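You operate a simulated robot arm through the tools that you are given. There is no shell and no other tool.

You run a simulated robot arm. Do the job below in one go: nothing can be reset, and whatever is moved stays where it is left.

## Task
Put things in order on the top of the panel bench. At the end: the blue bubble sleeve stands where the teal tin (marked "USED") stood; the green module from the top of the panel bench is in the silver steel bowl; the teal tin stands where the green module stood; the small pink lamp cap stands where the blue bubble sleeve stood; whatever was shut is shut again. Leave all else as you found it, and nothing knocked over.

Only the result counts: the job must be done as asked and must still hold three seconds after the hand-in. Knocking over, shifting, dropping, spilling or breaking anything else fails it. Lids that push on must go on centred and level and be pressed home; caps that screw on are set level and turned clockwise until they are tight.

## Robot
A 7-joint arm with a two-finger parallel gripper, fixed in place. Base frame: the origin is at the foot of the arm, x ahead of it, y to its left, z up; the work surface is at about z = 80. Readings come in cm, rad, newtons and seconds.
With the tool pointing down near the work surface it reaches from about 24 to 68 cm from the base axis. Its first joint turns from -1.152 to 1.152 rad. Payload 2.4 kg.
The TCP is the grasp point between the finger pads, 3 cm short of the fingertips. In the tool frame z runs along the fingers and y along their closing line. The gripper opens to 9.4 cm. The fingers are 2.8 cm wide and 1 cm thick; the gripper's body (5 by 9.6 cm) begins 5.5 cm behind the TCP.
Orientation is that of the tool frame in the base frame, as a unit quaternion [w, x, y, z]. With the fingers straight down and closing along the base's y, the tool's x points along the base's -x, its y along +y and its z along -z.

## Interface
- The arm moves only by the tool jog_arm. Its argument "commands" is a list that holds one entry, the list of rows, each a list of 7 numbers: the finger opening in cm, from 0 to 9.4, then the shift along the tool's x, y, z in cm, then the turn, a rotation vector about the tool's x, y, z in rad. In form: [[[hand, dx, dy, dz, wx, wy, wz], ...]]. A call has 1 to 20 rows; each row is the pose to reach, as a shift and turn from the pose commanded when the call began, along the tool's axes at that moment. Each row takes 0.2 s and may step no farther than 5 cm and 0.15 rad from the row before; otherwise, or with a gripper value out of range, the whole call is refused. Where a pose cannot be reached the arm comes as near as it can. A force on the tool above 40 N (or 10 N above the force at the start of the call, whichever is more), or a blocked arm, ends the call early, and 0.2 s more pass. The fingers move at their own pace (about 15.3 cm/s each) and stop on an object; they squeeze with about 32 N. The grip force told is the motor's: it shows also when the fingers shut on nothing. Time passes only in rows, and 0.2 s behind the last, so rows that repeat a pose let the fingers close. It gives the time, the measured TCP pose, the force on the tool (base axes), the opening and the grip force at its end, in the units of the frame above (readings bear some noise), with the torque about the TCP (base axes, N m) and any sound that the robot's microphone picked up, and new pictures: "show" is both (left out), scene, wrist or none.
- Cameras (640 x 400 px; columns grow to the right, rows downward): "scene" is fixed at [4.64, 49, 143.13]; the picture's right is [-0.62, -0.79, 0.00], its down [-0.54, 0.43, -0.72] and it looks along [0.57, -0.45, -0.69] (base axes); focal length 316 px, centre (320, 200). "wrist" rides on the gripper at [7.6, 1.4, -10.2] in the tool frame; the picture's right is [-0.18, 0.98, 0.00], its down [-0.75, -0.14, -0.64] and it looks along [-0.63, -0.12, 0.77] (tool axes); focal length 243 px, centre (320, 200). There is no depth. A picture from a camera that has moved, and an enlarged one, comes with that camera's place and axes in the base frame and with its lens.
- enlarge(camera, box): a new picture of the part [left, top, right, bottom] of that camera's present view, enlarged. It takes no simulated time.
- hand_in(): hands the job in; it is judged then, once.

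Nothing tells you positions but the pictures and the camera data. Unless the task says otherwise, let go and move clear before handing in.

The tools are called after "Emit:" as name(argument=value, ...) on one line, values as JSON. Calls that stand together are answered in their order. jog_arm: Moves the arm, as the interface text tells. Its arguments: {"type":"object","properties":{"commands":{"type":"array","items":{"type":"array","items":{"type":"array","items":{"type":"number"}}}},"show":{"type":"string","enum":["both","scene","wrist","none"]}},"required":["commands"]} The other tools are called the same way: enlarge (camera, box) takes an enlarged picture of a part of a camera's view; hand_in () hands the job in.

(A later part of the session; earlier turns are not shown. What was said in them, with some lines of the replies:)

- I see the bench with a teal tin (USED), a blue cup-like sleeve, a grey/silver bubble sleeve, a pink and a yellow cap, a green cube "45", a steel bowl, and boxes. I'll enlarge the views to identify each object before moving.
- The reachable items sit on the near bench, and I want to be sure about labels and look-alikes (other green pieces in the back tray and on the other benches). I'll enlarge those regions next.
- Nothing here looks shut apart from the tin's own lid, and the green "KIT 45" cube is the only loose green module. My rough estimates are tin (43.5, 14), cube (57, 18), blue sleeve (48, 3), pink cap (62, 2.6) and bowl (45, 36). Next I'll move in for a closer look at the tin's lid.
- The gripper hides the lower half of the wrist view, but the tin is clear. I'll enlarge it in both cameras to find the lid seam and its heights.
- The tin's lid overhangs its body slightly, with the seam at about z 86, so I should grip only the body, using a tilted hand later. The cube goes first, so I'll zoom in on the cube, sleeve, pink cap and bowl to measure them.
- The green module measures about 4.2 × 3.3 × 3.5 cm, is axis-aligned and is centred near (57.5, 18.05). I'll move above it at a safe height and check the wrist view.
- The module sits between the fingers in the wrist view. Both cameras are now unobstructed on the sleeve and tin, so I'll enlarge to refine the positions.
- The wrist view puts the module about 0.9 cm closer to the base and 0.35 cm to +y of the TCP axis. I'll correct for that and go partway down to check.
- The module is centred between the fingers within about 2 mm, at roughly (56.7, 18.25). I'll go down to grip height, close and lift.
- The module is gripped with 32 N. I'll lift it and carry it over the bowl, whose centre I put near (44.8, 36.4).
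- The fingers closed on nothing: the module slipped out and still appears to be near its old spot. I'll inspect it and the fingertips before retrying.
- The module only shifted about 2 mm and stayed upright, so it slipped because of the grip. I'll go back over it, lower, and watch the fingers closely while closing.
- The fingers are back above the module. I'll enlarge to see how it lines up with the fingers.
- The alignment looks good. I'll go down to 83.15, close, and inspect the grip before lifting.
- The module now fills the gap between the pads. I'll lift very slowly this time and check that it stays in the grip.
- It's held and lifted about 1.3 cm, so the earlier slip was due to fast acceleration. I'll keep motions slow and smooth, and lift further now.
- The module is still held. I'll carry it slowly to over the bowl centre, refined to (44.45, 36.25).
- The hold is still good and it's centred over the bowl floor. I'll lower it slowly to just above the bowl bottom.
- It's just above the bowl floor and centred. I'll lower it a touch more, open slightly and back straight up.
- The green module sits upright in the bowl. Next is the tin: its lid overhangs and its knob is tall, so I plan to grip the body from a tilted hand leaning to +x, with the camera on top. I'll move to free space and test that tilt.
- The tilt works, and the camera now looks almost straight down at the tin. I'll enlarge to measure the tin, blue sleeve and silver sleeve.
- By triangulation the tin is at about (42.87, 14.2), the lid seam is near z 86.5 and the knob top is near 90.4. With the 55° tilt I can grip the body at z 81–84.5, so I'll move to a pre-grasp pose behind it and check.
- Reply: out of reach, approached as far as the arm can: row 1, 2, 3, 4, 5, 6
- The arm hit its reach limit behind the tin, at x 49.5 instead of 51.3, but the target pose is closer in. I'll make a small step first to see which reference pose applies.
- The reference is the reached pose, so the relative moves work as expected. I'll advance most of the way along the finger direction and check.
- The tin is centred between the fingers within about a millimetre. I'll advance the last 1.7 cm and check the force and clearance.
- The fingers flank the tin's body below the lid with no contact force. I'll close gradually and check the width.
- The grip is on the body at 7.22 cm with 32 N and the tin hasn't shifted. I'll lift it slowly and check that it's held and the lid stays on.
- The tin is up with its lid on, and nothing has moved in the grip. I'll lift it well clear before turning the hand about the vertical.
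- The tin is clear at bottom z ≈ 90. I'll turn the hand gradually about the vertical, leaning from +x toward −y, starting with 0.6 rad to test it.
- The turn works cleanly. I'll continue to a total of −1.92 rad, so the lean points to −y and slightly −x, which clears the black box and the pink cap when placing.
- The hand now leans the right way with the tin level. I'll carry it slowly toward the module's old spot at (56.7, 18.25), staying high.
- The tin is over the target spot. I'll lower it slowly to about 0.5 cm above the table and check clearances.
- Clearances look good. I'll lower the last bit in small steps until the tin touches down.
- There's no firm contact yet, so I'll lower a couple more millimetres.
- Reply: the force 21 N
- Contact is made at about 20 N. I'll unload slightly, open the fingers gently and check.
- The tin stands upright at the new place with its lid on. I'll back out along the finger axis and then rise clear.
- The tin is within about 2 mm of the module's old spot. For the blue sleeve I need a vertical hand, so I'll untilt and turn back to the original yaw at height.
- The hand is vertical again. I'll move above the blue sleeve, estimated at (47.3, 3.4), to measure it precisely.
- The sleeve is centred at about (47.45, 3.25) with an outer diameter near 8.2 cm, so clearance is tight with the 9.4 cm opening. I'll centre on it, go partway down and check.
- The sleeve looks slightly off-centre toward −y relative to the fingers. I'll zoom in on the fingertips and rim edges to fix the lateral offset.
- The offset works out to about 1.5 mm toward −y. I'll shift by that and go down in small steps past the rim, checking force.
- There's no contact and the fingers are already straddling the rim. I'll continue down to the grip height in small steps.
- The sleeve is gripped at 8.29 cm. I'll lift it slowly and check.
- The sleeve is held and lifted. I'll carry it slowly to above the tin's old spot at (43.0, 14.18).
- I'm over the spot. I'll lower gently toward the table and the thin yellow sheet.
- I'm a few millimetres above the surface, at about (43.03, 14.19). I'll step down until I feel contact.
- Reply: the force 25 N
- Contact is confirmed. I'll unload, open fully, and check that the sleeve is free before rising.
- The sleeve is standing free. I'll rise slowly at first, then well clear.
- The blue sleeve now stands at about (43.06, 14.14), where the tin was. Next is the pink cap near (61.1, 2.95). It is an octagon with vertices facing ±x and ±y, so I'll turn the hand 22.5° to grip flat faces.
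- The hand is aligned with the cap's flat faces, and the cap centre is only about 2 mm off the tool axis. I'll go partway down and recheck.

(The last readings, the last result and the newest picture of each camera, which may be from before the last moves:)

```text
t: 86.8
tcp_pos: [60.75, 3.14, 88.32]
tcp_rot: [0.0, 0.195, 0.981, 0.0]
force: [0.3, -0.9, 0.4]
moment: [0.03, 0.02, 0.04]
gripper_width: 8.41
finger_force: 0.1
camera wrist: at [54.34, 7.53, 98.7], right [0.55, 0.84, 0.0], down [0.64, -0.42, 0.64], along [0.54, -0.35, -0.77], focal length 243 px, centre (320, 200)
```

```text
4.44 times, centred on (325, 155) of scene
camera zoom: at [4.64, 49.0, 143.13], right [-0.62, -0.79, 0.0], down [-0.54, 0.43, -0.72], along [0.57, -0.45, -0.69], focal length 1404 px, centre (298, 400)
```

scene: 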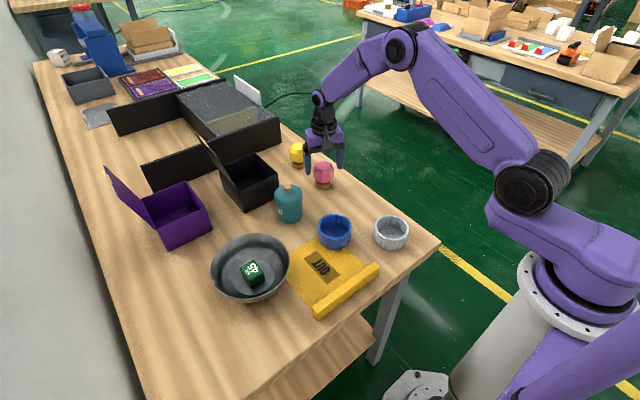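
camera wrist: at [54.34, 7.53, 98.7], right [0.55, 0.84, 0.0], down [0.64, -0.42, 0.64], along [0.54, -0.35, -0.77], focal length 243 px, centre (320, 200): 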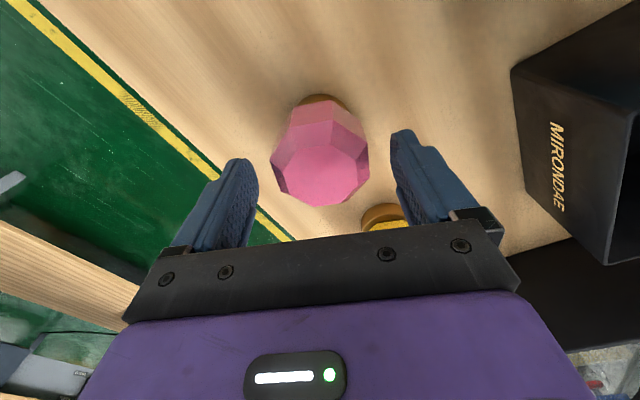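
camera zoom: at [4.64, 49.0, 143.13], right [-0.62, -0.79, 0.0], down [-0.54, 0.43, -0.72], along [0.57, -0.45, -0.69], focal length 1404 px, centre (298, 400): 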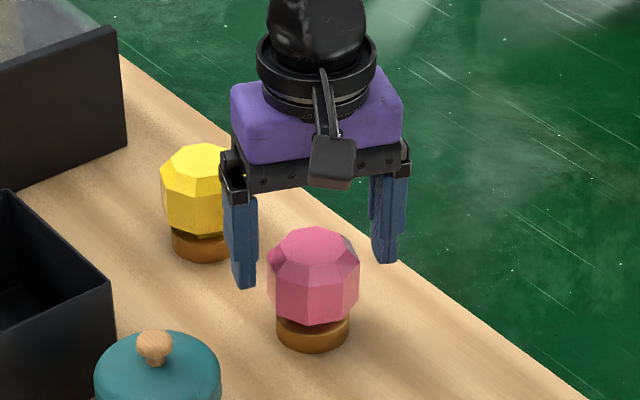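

Everything is still aligned. I'll go down to TCP z ≈ 84 and close on the flat faces.

Emit:
jog_arm(commands=[[[8.4, -0.1, 0.04, 1.2, 0, 0, 0], [8.4, -0.1, 0.04, 2.4, 0, 0, 0], [8.4, -0.1, 0.04, 3.5, 0, 0, 0], [8.4, -0.1, 0.04, 4.4, 0, 0, 0], [8.4, -0.1, 0.04, 4.4, 0, 0, 0], [7.6, -0.1, 0.04, 4.4, 0, 0, 0], [7.0, -0.1, 0.04, 4.4, 0, 0, 0], [6.4, -0.1, 0.04, 4.4, 0, 0, 0], [6.0, -0.1, 0.04, 4.4, 0, 0, 0], [5.6, -0.1, 0.04, 4.4, 0, 0, 0], [5.0, -0.1, 0.04, 4.4, 0, 0, 0], [4.4, -0.1, 0.04, 4.4, 0, 0, 0], [4.4, -0.1, 0.04, 4.4, 0, 0, 0]]])

Emit:
enlarge(camera="wrist", box=[190, 60, 450, 240])

Emit:
enlarge(camera="scene", box=[275, 110, 375, 200])

```text
t: 89.6
tcp_pos: [61.2, 3.05, 83.95]
tcp_rot: [0.0, 0.195, 0.981, 0.0]
force: [0.1, -0.8, 0.3]
moment: [-0.04, 0.06, -0.02]
gripper_width: 6.15
finger_force: 32.0
camera wrist: at [54.65, 7.43, 94.4], right [0.55, 0.84, 0.0], down [0.64, -0.42, 0.64], along [0.54, -0.35, -0.77], focal length 243 px, centre (320, 200)
```

scene: 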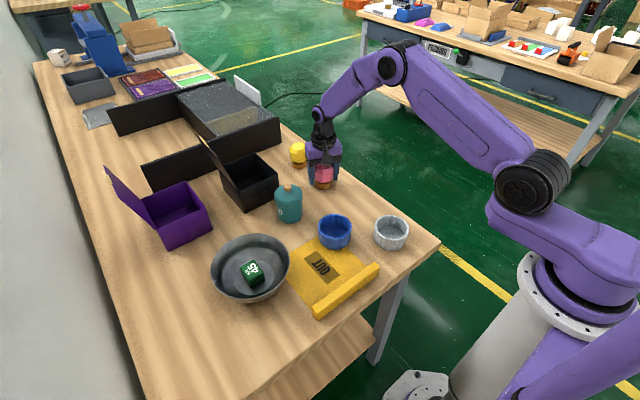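
wrist: 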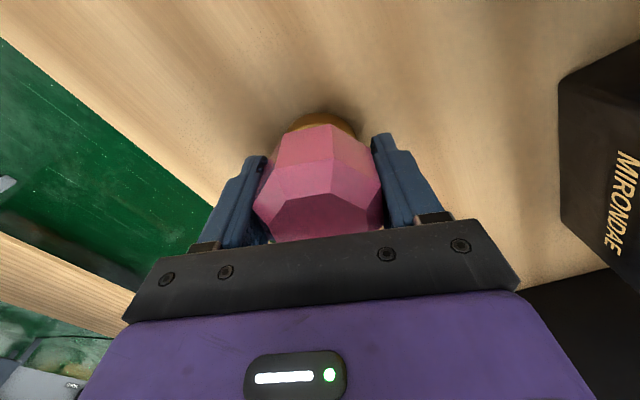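

```text
2.22 times, centred on (320, 150) of wrist
camera zoom: at [54.65, 7.43, 94.4], right [0.55, 0.84, 0.0], down [0.64, -0.42, 0.64], along [0.54, -0.35, -0.77], focal length 539 px, centre (320, 311)
```

zoom: 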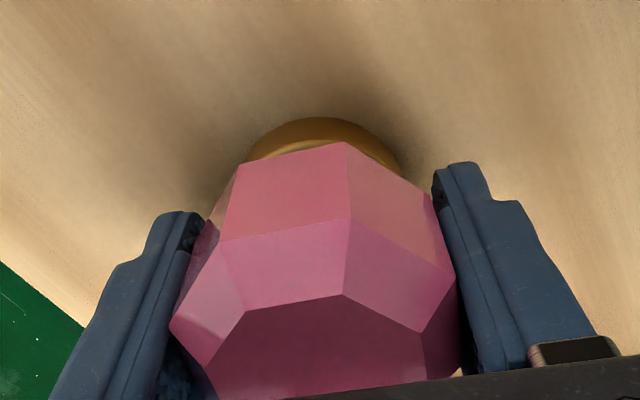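

```text
4.44 times, centred on (325, 155) of scene
camera zoom: at [4.64, 49.0, 143.13], right [-0.62, -0.79, 0.0], down [-0.54, 0.43, -0.72], along [0.57, -0.45, -0.69], focal length 1404 px, centre (298, 400)
```

zoom: 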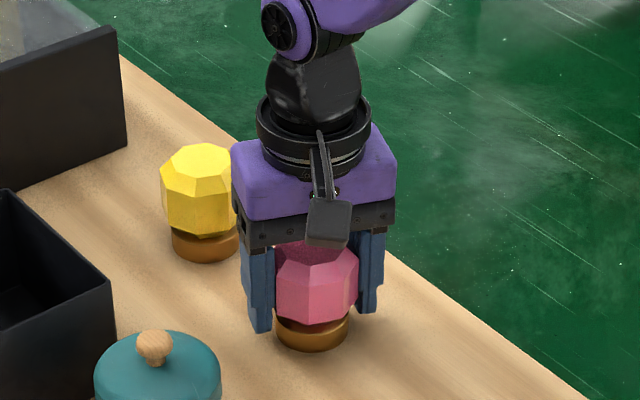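

It's gripped at 6.15 cm. I'll lift slowly and check that the whole piece comes up.

Emit:
jog_arm(commands=[[[4.4, 0, 0, -0.15, 0, 0, 0], [4.4, 0, 0, -0.4, 0, 0, 0], [4.4, 0, 0, -0.8, 0, 0, 0], [4.4, 0, 0, -1.3, 0, 0, 0], [4.4, 0, 0, -1.9, 0, 0, 0], [4.4, 0, 0, -2.4, 0, 0, 0], [4.4, 0, 0, -2.7, 0, 0, 0], [4.4, 0, 0, -2.7, 0, 0, 0]]])

Emit:
enlarge(camera="scene", box=[275, 110, 375, 200])

Emit:
enlarge(camera="wrist", box=[190, 60, 450, 240])

```text
t: 91.4
tcp_pos: [61.23, 3.03, 86.7]
tcp_rot: [0.0, 0.195, 0.981, 0.0]
force: [-0.7, 0.5, -0.8]
moment: [-0.01, 0.0, 0.01]
gripper_width: 6.13
finger_force: 32.2
camera wrist: at [54.72, 7.47, 97.08], right [0.55, 0.84, 0.0], down [0.64, -0.42, 0.64], along [0.54, -0.35, -0.77], focal length 243 px, centre (320, 200)
```

scene: 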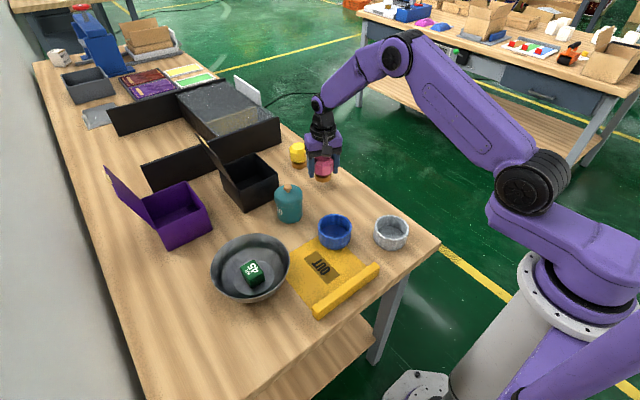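
wrist: 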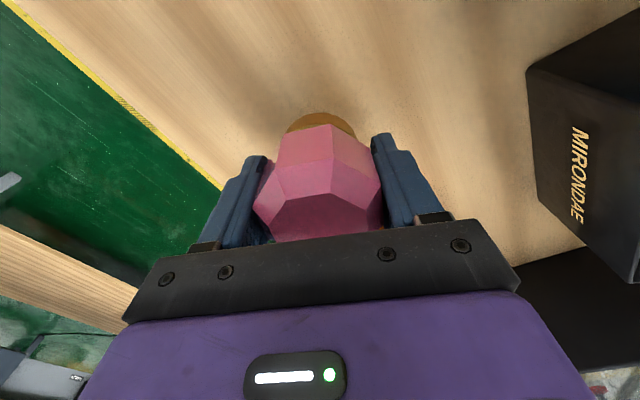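

```text
4.44 times, centred on (325, 155) of scene
camera zoom: at [4.64, 49.0, 143.13], right [-0.62, -0.79, 0.0], down [-0.54, 0.43, -0.72], along [0.57, -0.45, -0.69], focal length 1404 px, centre (298, 400)
```

zoom: 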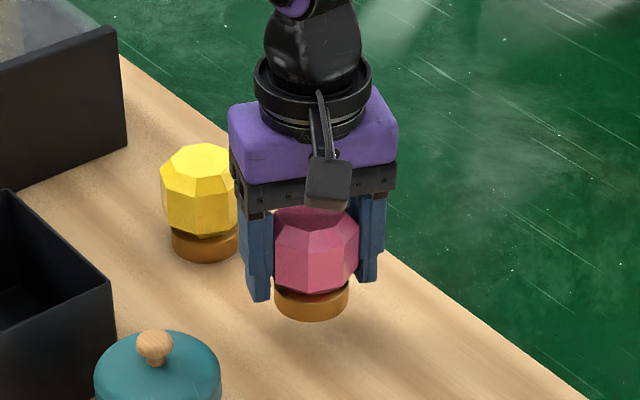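

```text
2.22 times, centred on (320, 150) of wrist
camera zoom: at [54.72, 7.47, 97.08], right [0.55, 0.84, 0.0], down [0.64, -0.42, 0.64], along [0.54, -0.35, -0.77], focal length 539 px, centre (320, 311)
```

zoom: 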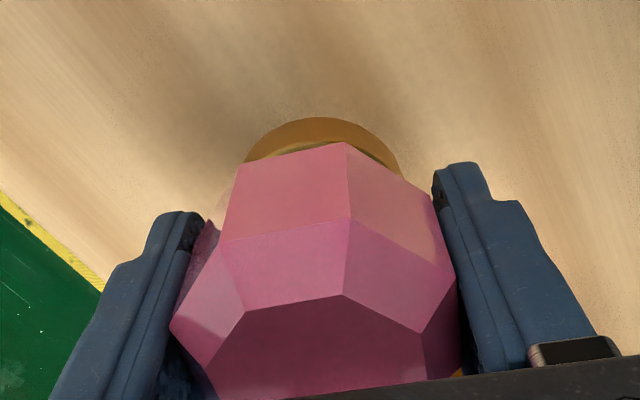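

The whole pink piece, ring included, is lifted. I'll carry it slowly to the sleeve's old spot at (47.47, 3.3).

Emit:
jog_arm(commands=[[[4.4, 0.19, -0.077, -0.2, 0, 0, 0], [4.4, 0.63, -0.256, -0.5, 0, 0, 0], [4.4, 1.39, -0.563, -0.8, 0, 0, 0], [4.4, 2.4, -0.973, -1.0, 0, 0, 0], [4.4, 3.67, -1.485, -1.0, 0, 0, 0], [4.4, 5.06, -2.048, -1.0, 0, 0, 0], [4.4, 6.45, -2.611, -1.0, 0, 0, 0], [4.4, 7.84, -3.174, -1.0, 0, 0, 0], [4.4, 9.11, -3.686, -1.0, 0, 0, 0], [4.4, 10.25, -4.147, -1.0, 0, 0, 0], [4.4, 11.26, -4.557, -1.0, 0, 0, 0], [4.4, 12.02, -4.864, -1.0, 0, 0, 0], [4.4, 12.46, -5.043, -1.0, 0, 0, 0], [4.4, 12.65, -5.12, -1.0, 0, 0, 0], [4.4, 12.65, -5.12, -1.0, 0, 0, 0], [4.4, 12.65, -5.12, -1.0, 0, 0, 0]]])

Emit:
enlarge(camera="scene", box=[290, 130, 410, 250])

Emit:
enlarge(camera="wrist", box=[190, 60, 450, 240])

```text
t: 94.8
tcp_pos: [47.45, 3.23, 87.66]
tcp_rot: [0.0, 0.195, 0.981, 0.0]
force: [-0.3, 0.6, -0.7]
moment: [-0.01, 0.01, -0.03]
gripper_width: 6.12
finger_force: 31.7
camera wrist: at [40.95, 7.67, 98.02], right [0.55, 0.84, 0.0], down [0.64, -0.42, 0.64], along [0.54, -0.35, -0.77], focal length 243 px, centre (320, 200)
```

scene: 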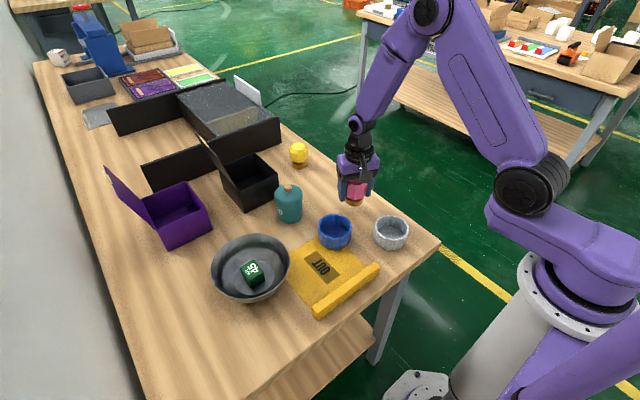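
wrist: 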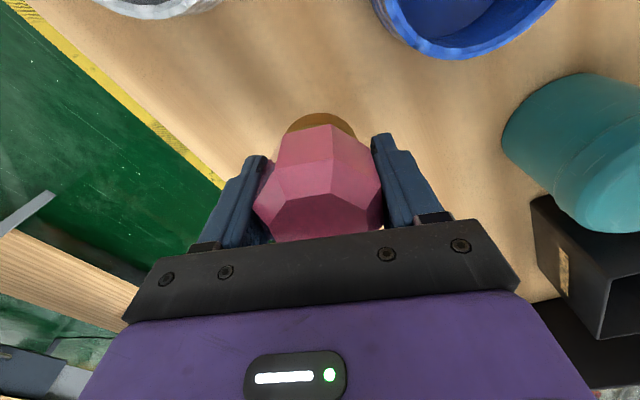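

```text
3.33 times, centred on (350, 190) of scene
camera zoom: at [4.64, 49.0, 143.13], right [-0.62, -0.79, 0.0], down [-0.54, 0.43, -0.72], along [0.57, -0.45, -0.69], focal length 1053 px, centre (220, 233)
```

zoom: 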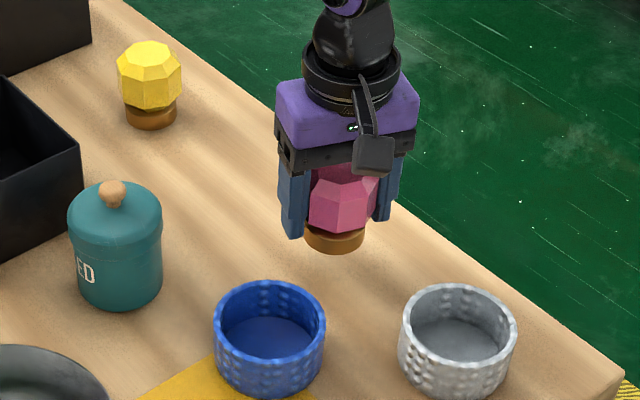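

```text
2.22 times, centred on (320, 150) of wrist
camera zoom: at [40.95, 7.67, 98.02], right [0.55, 0.84, 0.0], down [0.64, -0.42, 0.64], along [0.54, -0.35, -0.77], focal length 539 px, centre (320, 311)
```

zoom: 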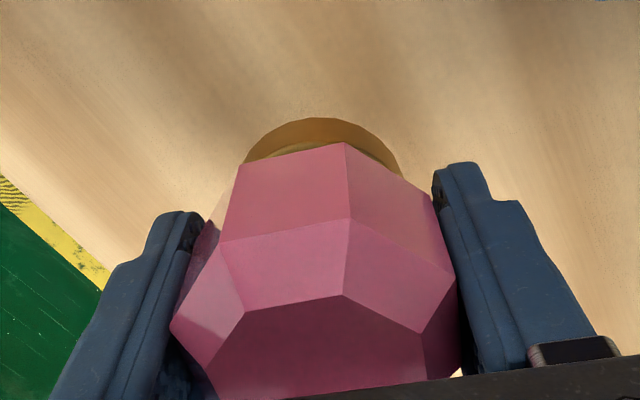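

It's over the spot within about a millimetre. I'll lower it slowly, then feel for contact.

Emit:
jog_arm(commands=[[[4.4, 0, -0.05, 0.25, 0, 0, 0], [4.4, 0, -0.05, 0.7, 0, 0, 0], [4.4, 0, -0.05, 1.3, 0, 0, 0], [4.4, 0, -0.05, 1.9, 0, 0, 0], [4.4, 0, -0.05, 2.5, 0, 0, 0], [4.4, 0, -0.05, 3.0, 0, 0, 0], [4.4, 0, -0.05, 3.3, 0, 0, 0], [4.4, 0, -0.05, 3.5, 0, 0, 0], [4.4, 0, -0.05, 3.5, 0, 0, 0]]], show="none")

Emit:
jog_arm(commands=[[[4.4, 0, 0, 0.06, 0, 0, 0], [4.4, 0, 0, 0.12, 0, 0, 0], [4.4, 0, 0, 0.12, 0, 0, 0]]], show="none")

Emit:
jog_arm(commands=[[[4.4, 0, 0, 0.05, 0, 0, 0], [4.4, 0, 0, 0.08, 0, 0, 0], [4.4, 0, 0, 0.08, 0, 0, 0]]], show="none")

```text
t: 96.8
tcp_pos: [47.66, 3.12, 84.22]
tcp_rot: [0.0, 0.195, 0.981, 0.0]
force: [0.6, -0.5, -1.4]
moment: [0.03, -0.01, -0.02]
gripper_width: 6.14
finger_force: 32.3
```

```text
t: 97.6
tcp_pos: [47.63, 3.06, 83.88]
tcp_rot: [0.0, 0.195, 0.981, 0.0]
force: [-1.0, 0.8, 3.8]
moment: [-0.01, 0.04, 0.0]
gripper_width: 6.12
finger_force: 31.7
```

```text
t: 98.4
tcp_pos: [47.47, 3.07, 84.03]
tcp_rot: [0.002, 0.193, 0.981, 0.001]
force: [-2.4, 6.4, 25.6]
moment: [0.14, 0.14, -0.05]
gripper_width: 6.15
finger_force: 32.3
```

It's down. I'll unload, open gently and check before rising.

Emit:
jog_arm(commands=[[[4.4, 0, 0, -0.06, 0, 0, 0], [4.4, 0, 0, -0.09, 0, 0, 0], [6.3, 0, 0, -0.09, 0, 0, 0], [6.7, 0, 0, -0.09, 0, 0, 0], [7.3, 0, 0, -0.09, 0, 0, 0], [8.2, 0, 0, -0.09, 0, 0, 0], [8.6, 0, 0, -0.09, 0, 0, 0]]])

Emit:
enlarge(camera="scene", box=[290, 130, 410, 250])

Emit:
enlarge(camera="wrist", box=[190, 60, 450, 240])

```text
t: 100.0
tcp_pos: [47.5, 3.08, 84.07]
tcp_rot: [0.0, 0.195, 0.981, 0.0]
force: [-0.7, -0.4, 0.3]
moment: [-0.01, -0.02, -0.03]
gripper_width: 8.61
finger_force: 0.0
camera wrist: at [40.99, 7.49, 94.41], right [0.55, 0.84, 0.0], down [0.64, -0.42, 0.64], along [0.54, -0.35, -0.77], focal length 243 px, centre (320, 200)
```

scene: 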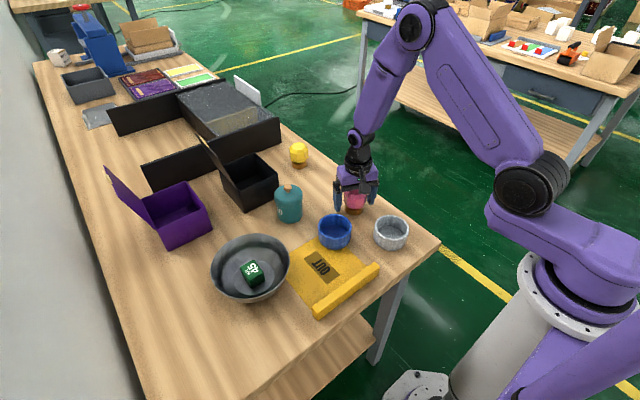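
wrist: 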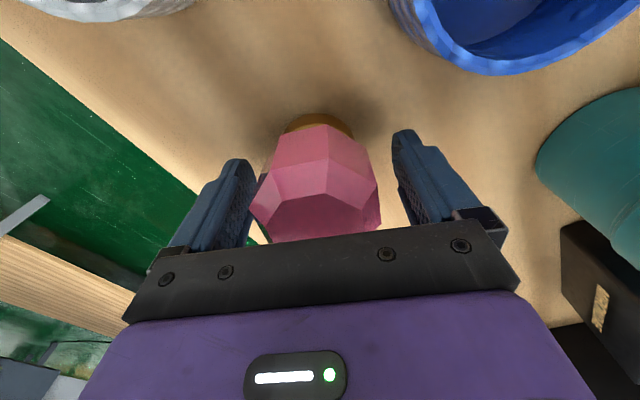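

```text
3.33 times, centred on (350, 190) of scene
camera zoom: at [4.64, 49.0, 143.13], right [-0.62, -0.79, 0.0], down [-0.54, 0.43, -0.72], along [0.57, -0.45, -0.69], focal length 1053 px, centre (220, 233)
```

zoom: 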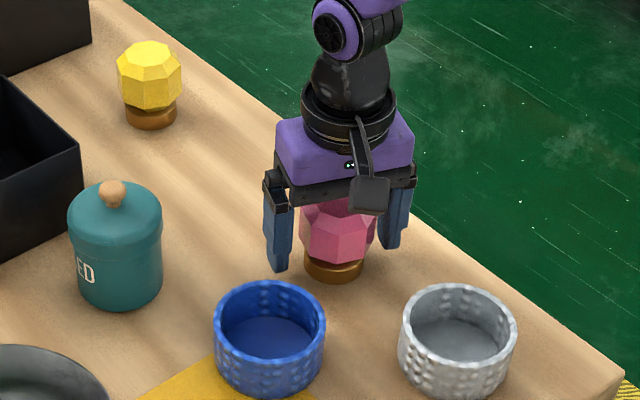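

```text
2.22 times, centred on (320, 150) of wrist
camera zoom: at [40.99, 7.49, 94.41], right [0.55, 0.84, 0.0], down [0.64, -0.42, 0.64], along [0.54, -0.35, -0.77], focal length 539 px, centre (320, 311)
```

zoom: 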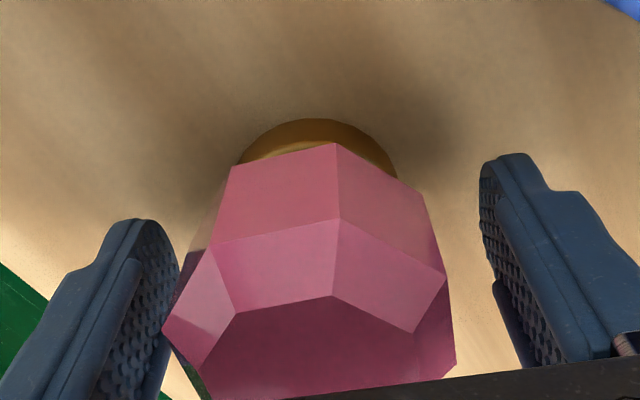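

The cap is standing free and upright. I'll rise straight up and move clear for a final look.

Emit:
jog_arm(commands=[[[8.6, 0, 0, -0.5, 0, 0, 0], [8.6, 0, 0, -1.5, 0, 0, 0], [8.6, 0, 0, -3, 0, 0, 0], [8.6, 0, 0, -6, 0, 0, 0], [8.6, 0, 0, -10, 0, 0, 0], [8.6, 0, 0, -14, 0, 0, 0], [8.6, 0, 0, -18, 0, 0, 0], [8.6, 0, 0, -20, 0, 0, 0], [8.6, 0, 0, -20, 0, 0, 0]]])

Emit:
enlarge(camera="scene", box=[260, 130, 420, 260])

Emit:
enlarge(camera="scene", box=[90, 70, 330, 230])

Emit:
enlarge(camera="scene", box=[190, 180, 450, 340])

```text
t: 102.0
tcp_pos: [47.39, 2.94, 104.32]
tcp_rot: [0.001, 0.195, 0.981, 0.001]
force: [0.2, 0.1, 0.5]
moment: [-0.01, 0.0, 0.03]
gripper_width: 8.63
finger_force: 0.1
camera wrist: at [40.95, 7.26, 114.75], right [0.55, 0.84, 0.0], down [0.64, -0.42, 0.64], along [0.54, -0.35, -0.77], focal length 243 px, centre (320, 200)
```

scene: 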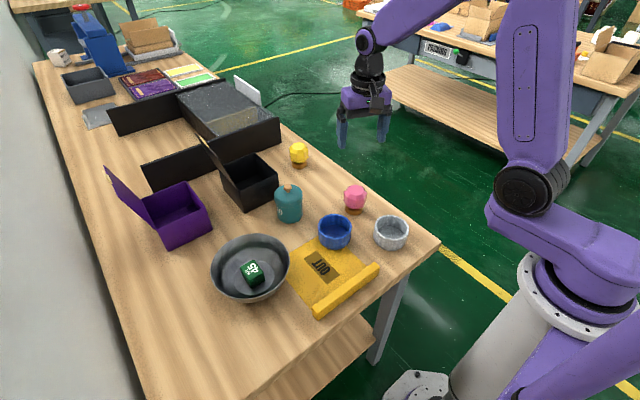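
wrist: 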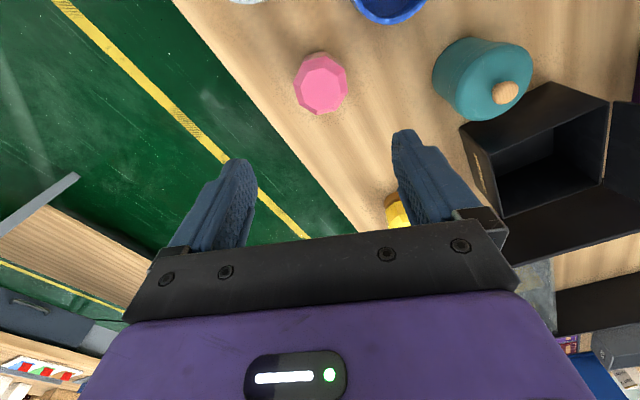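

```text
3.08 times, centred on (340, 195) of scene
camera zoom: at [4.64, 49.0, 143.13], right [-0.62, -0.79, 0.0], down [-0.54, 0.43, -0.72], along [0.57, -0.45, -0.69], focal length 972 px, centre (258, 215)
```

zoom: 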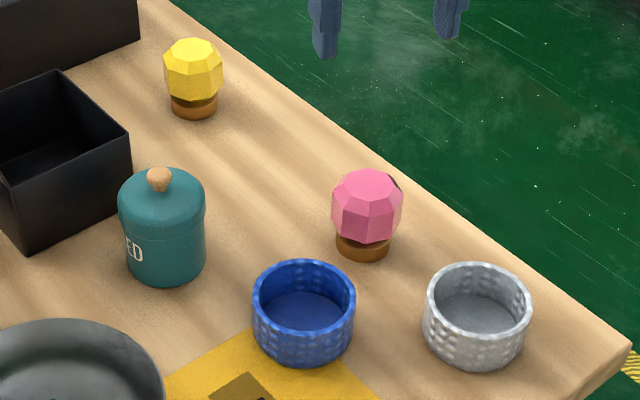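

```text
2.50 times, centred on (210, 150) of scene
camera zoom: at [4.64, 49.0, 143.13], right [-0.62, -0.79, 0.0], down [-0.54, 0.43, -0.72], along [0.57, -0.45, -0.69], focal length 790 px, centre (595, 325)
```

zoom: 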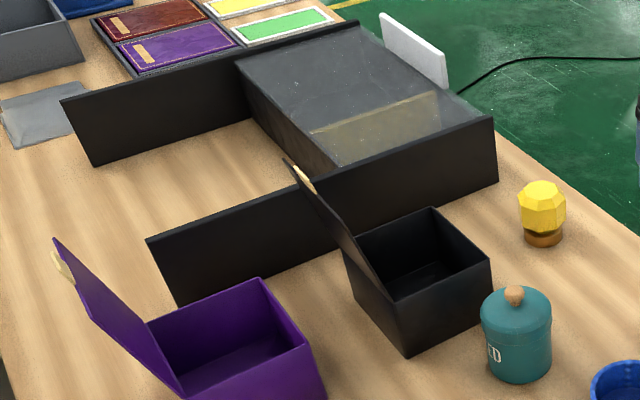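

```text
2.46 times, centred on (320, 260) of scene
camera zoom: at [4.64, 49.0, 143.13], right [-0.62, -0.79, 0.0], down [-0.54, 0.43, -0.72], along [0.57, -0.45, -0.69], focal length 778 px, centre (320, 52)
```

zoom: 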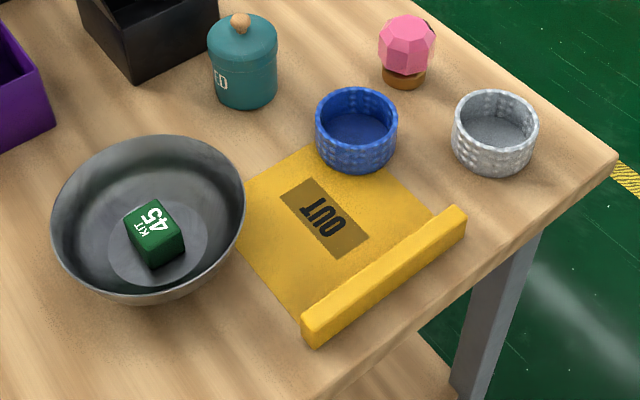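

All four objects are in place and upright: module in the bowl, tin on the module's old spot with its lid on, blue sleeve on the tin's old spot, and pink cap on the sleeve's old spot. The silver sleeve, yellow cap, boxes and sheet look unchanged and the gripper is clear, so I'm handing in.

Emit:
hand_in()

```text
The job is handed in.
```

The bench is in the order you asked for, and I've handed the job in. No result came back, so this rests on the last pictures before the hand-in.

- **Green module:** the "KIT 45" cube sits upright in the silver steel bowl.
- **Teal tin:** it stands where the module was, with its lid still on. I measured it within about 2 mm of that spot.
- **Blue bubble sleeve:** it stands where the tin was, within about 2–3 mm.
- **Pink lamp cap:** it stands where the blue sleeve was, within about 2 mm.

On my first try the module slipped out of the grip as I lifted it. It moved about 2 mm and stayed upright, and I then picked it up again more slowly. I based the tin's spot on where the module first stood.

I opened nothing, so there was nothing to shut again. The silver sleeve, yellow cap, boxes and yellow sheet look unmoved, and nothing was knocked over. The gripper is open and well clear of the bench.
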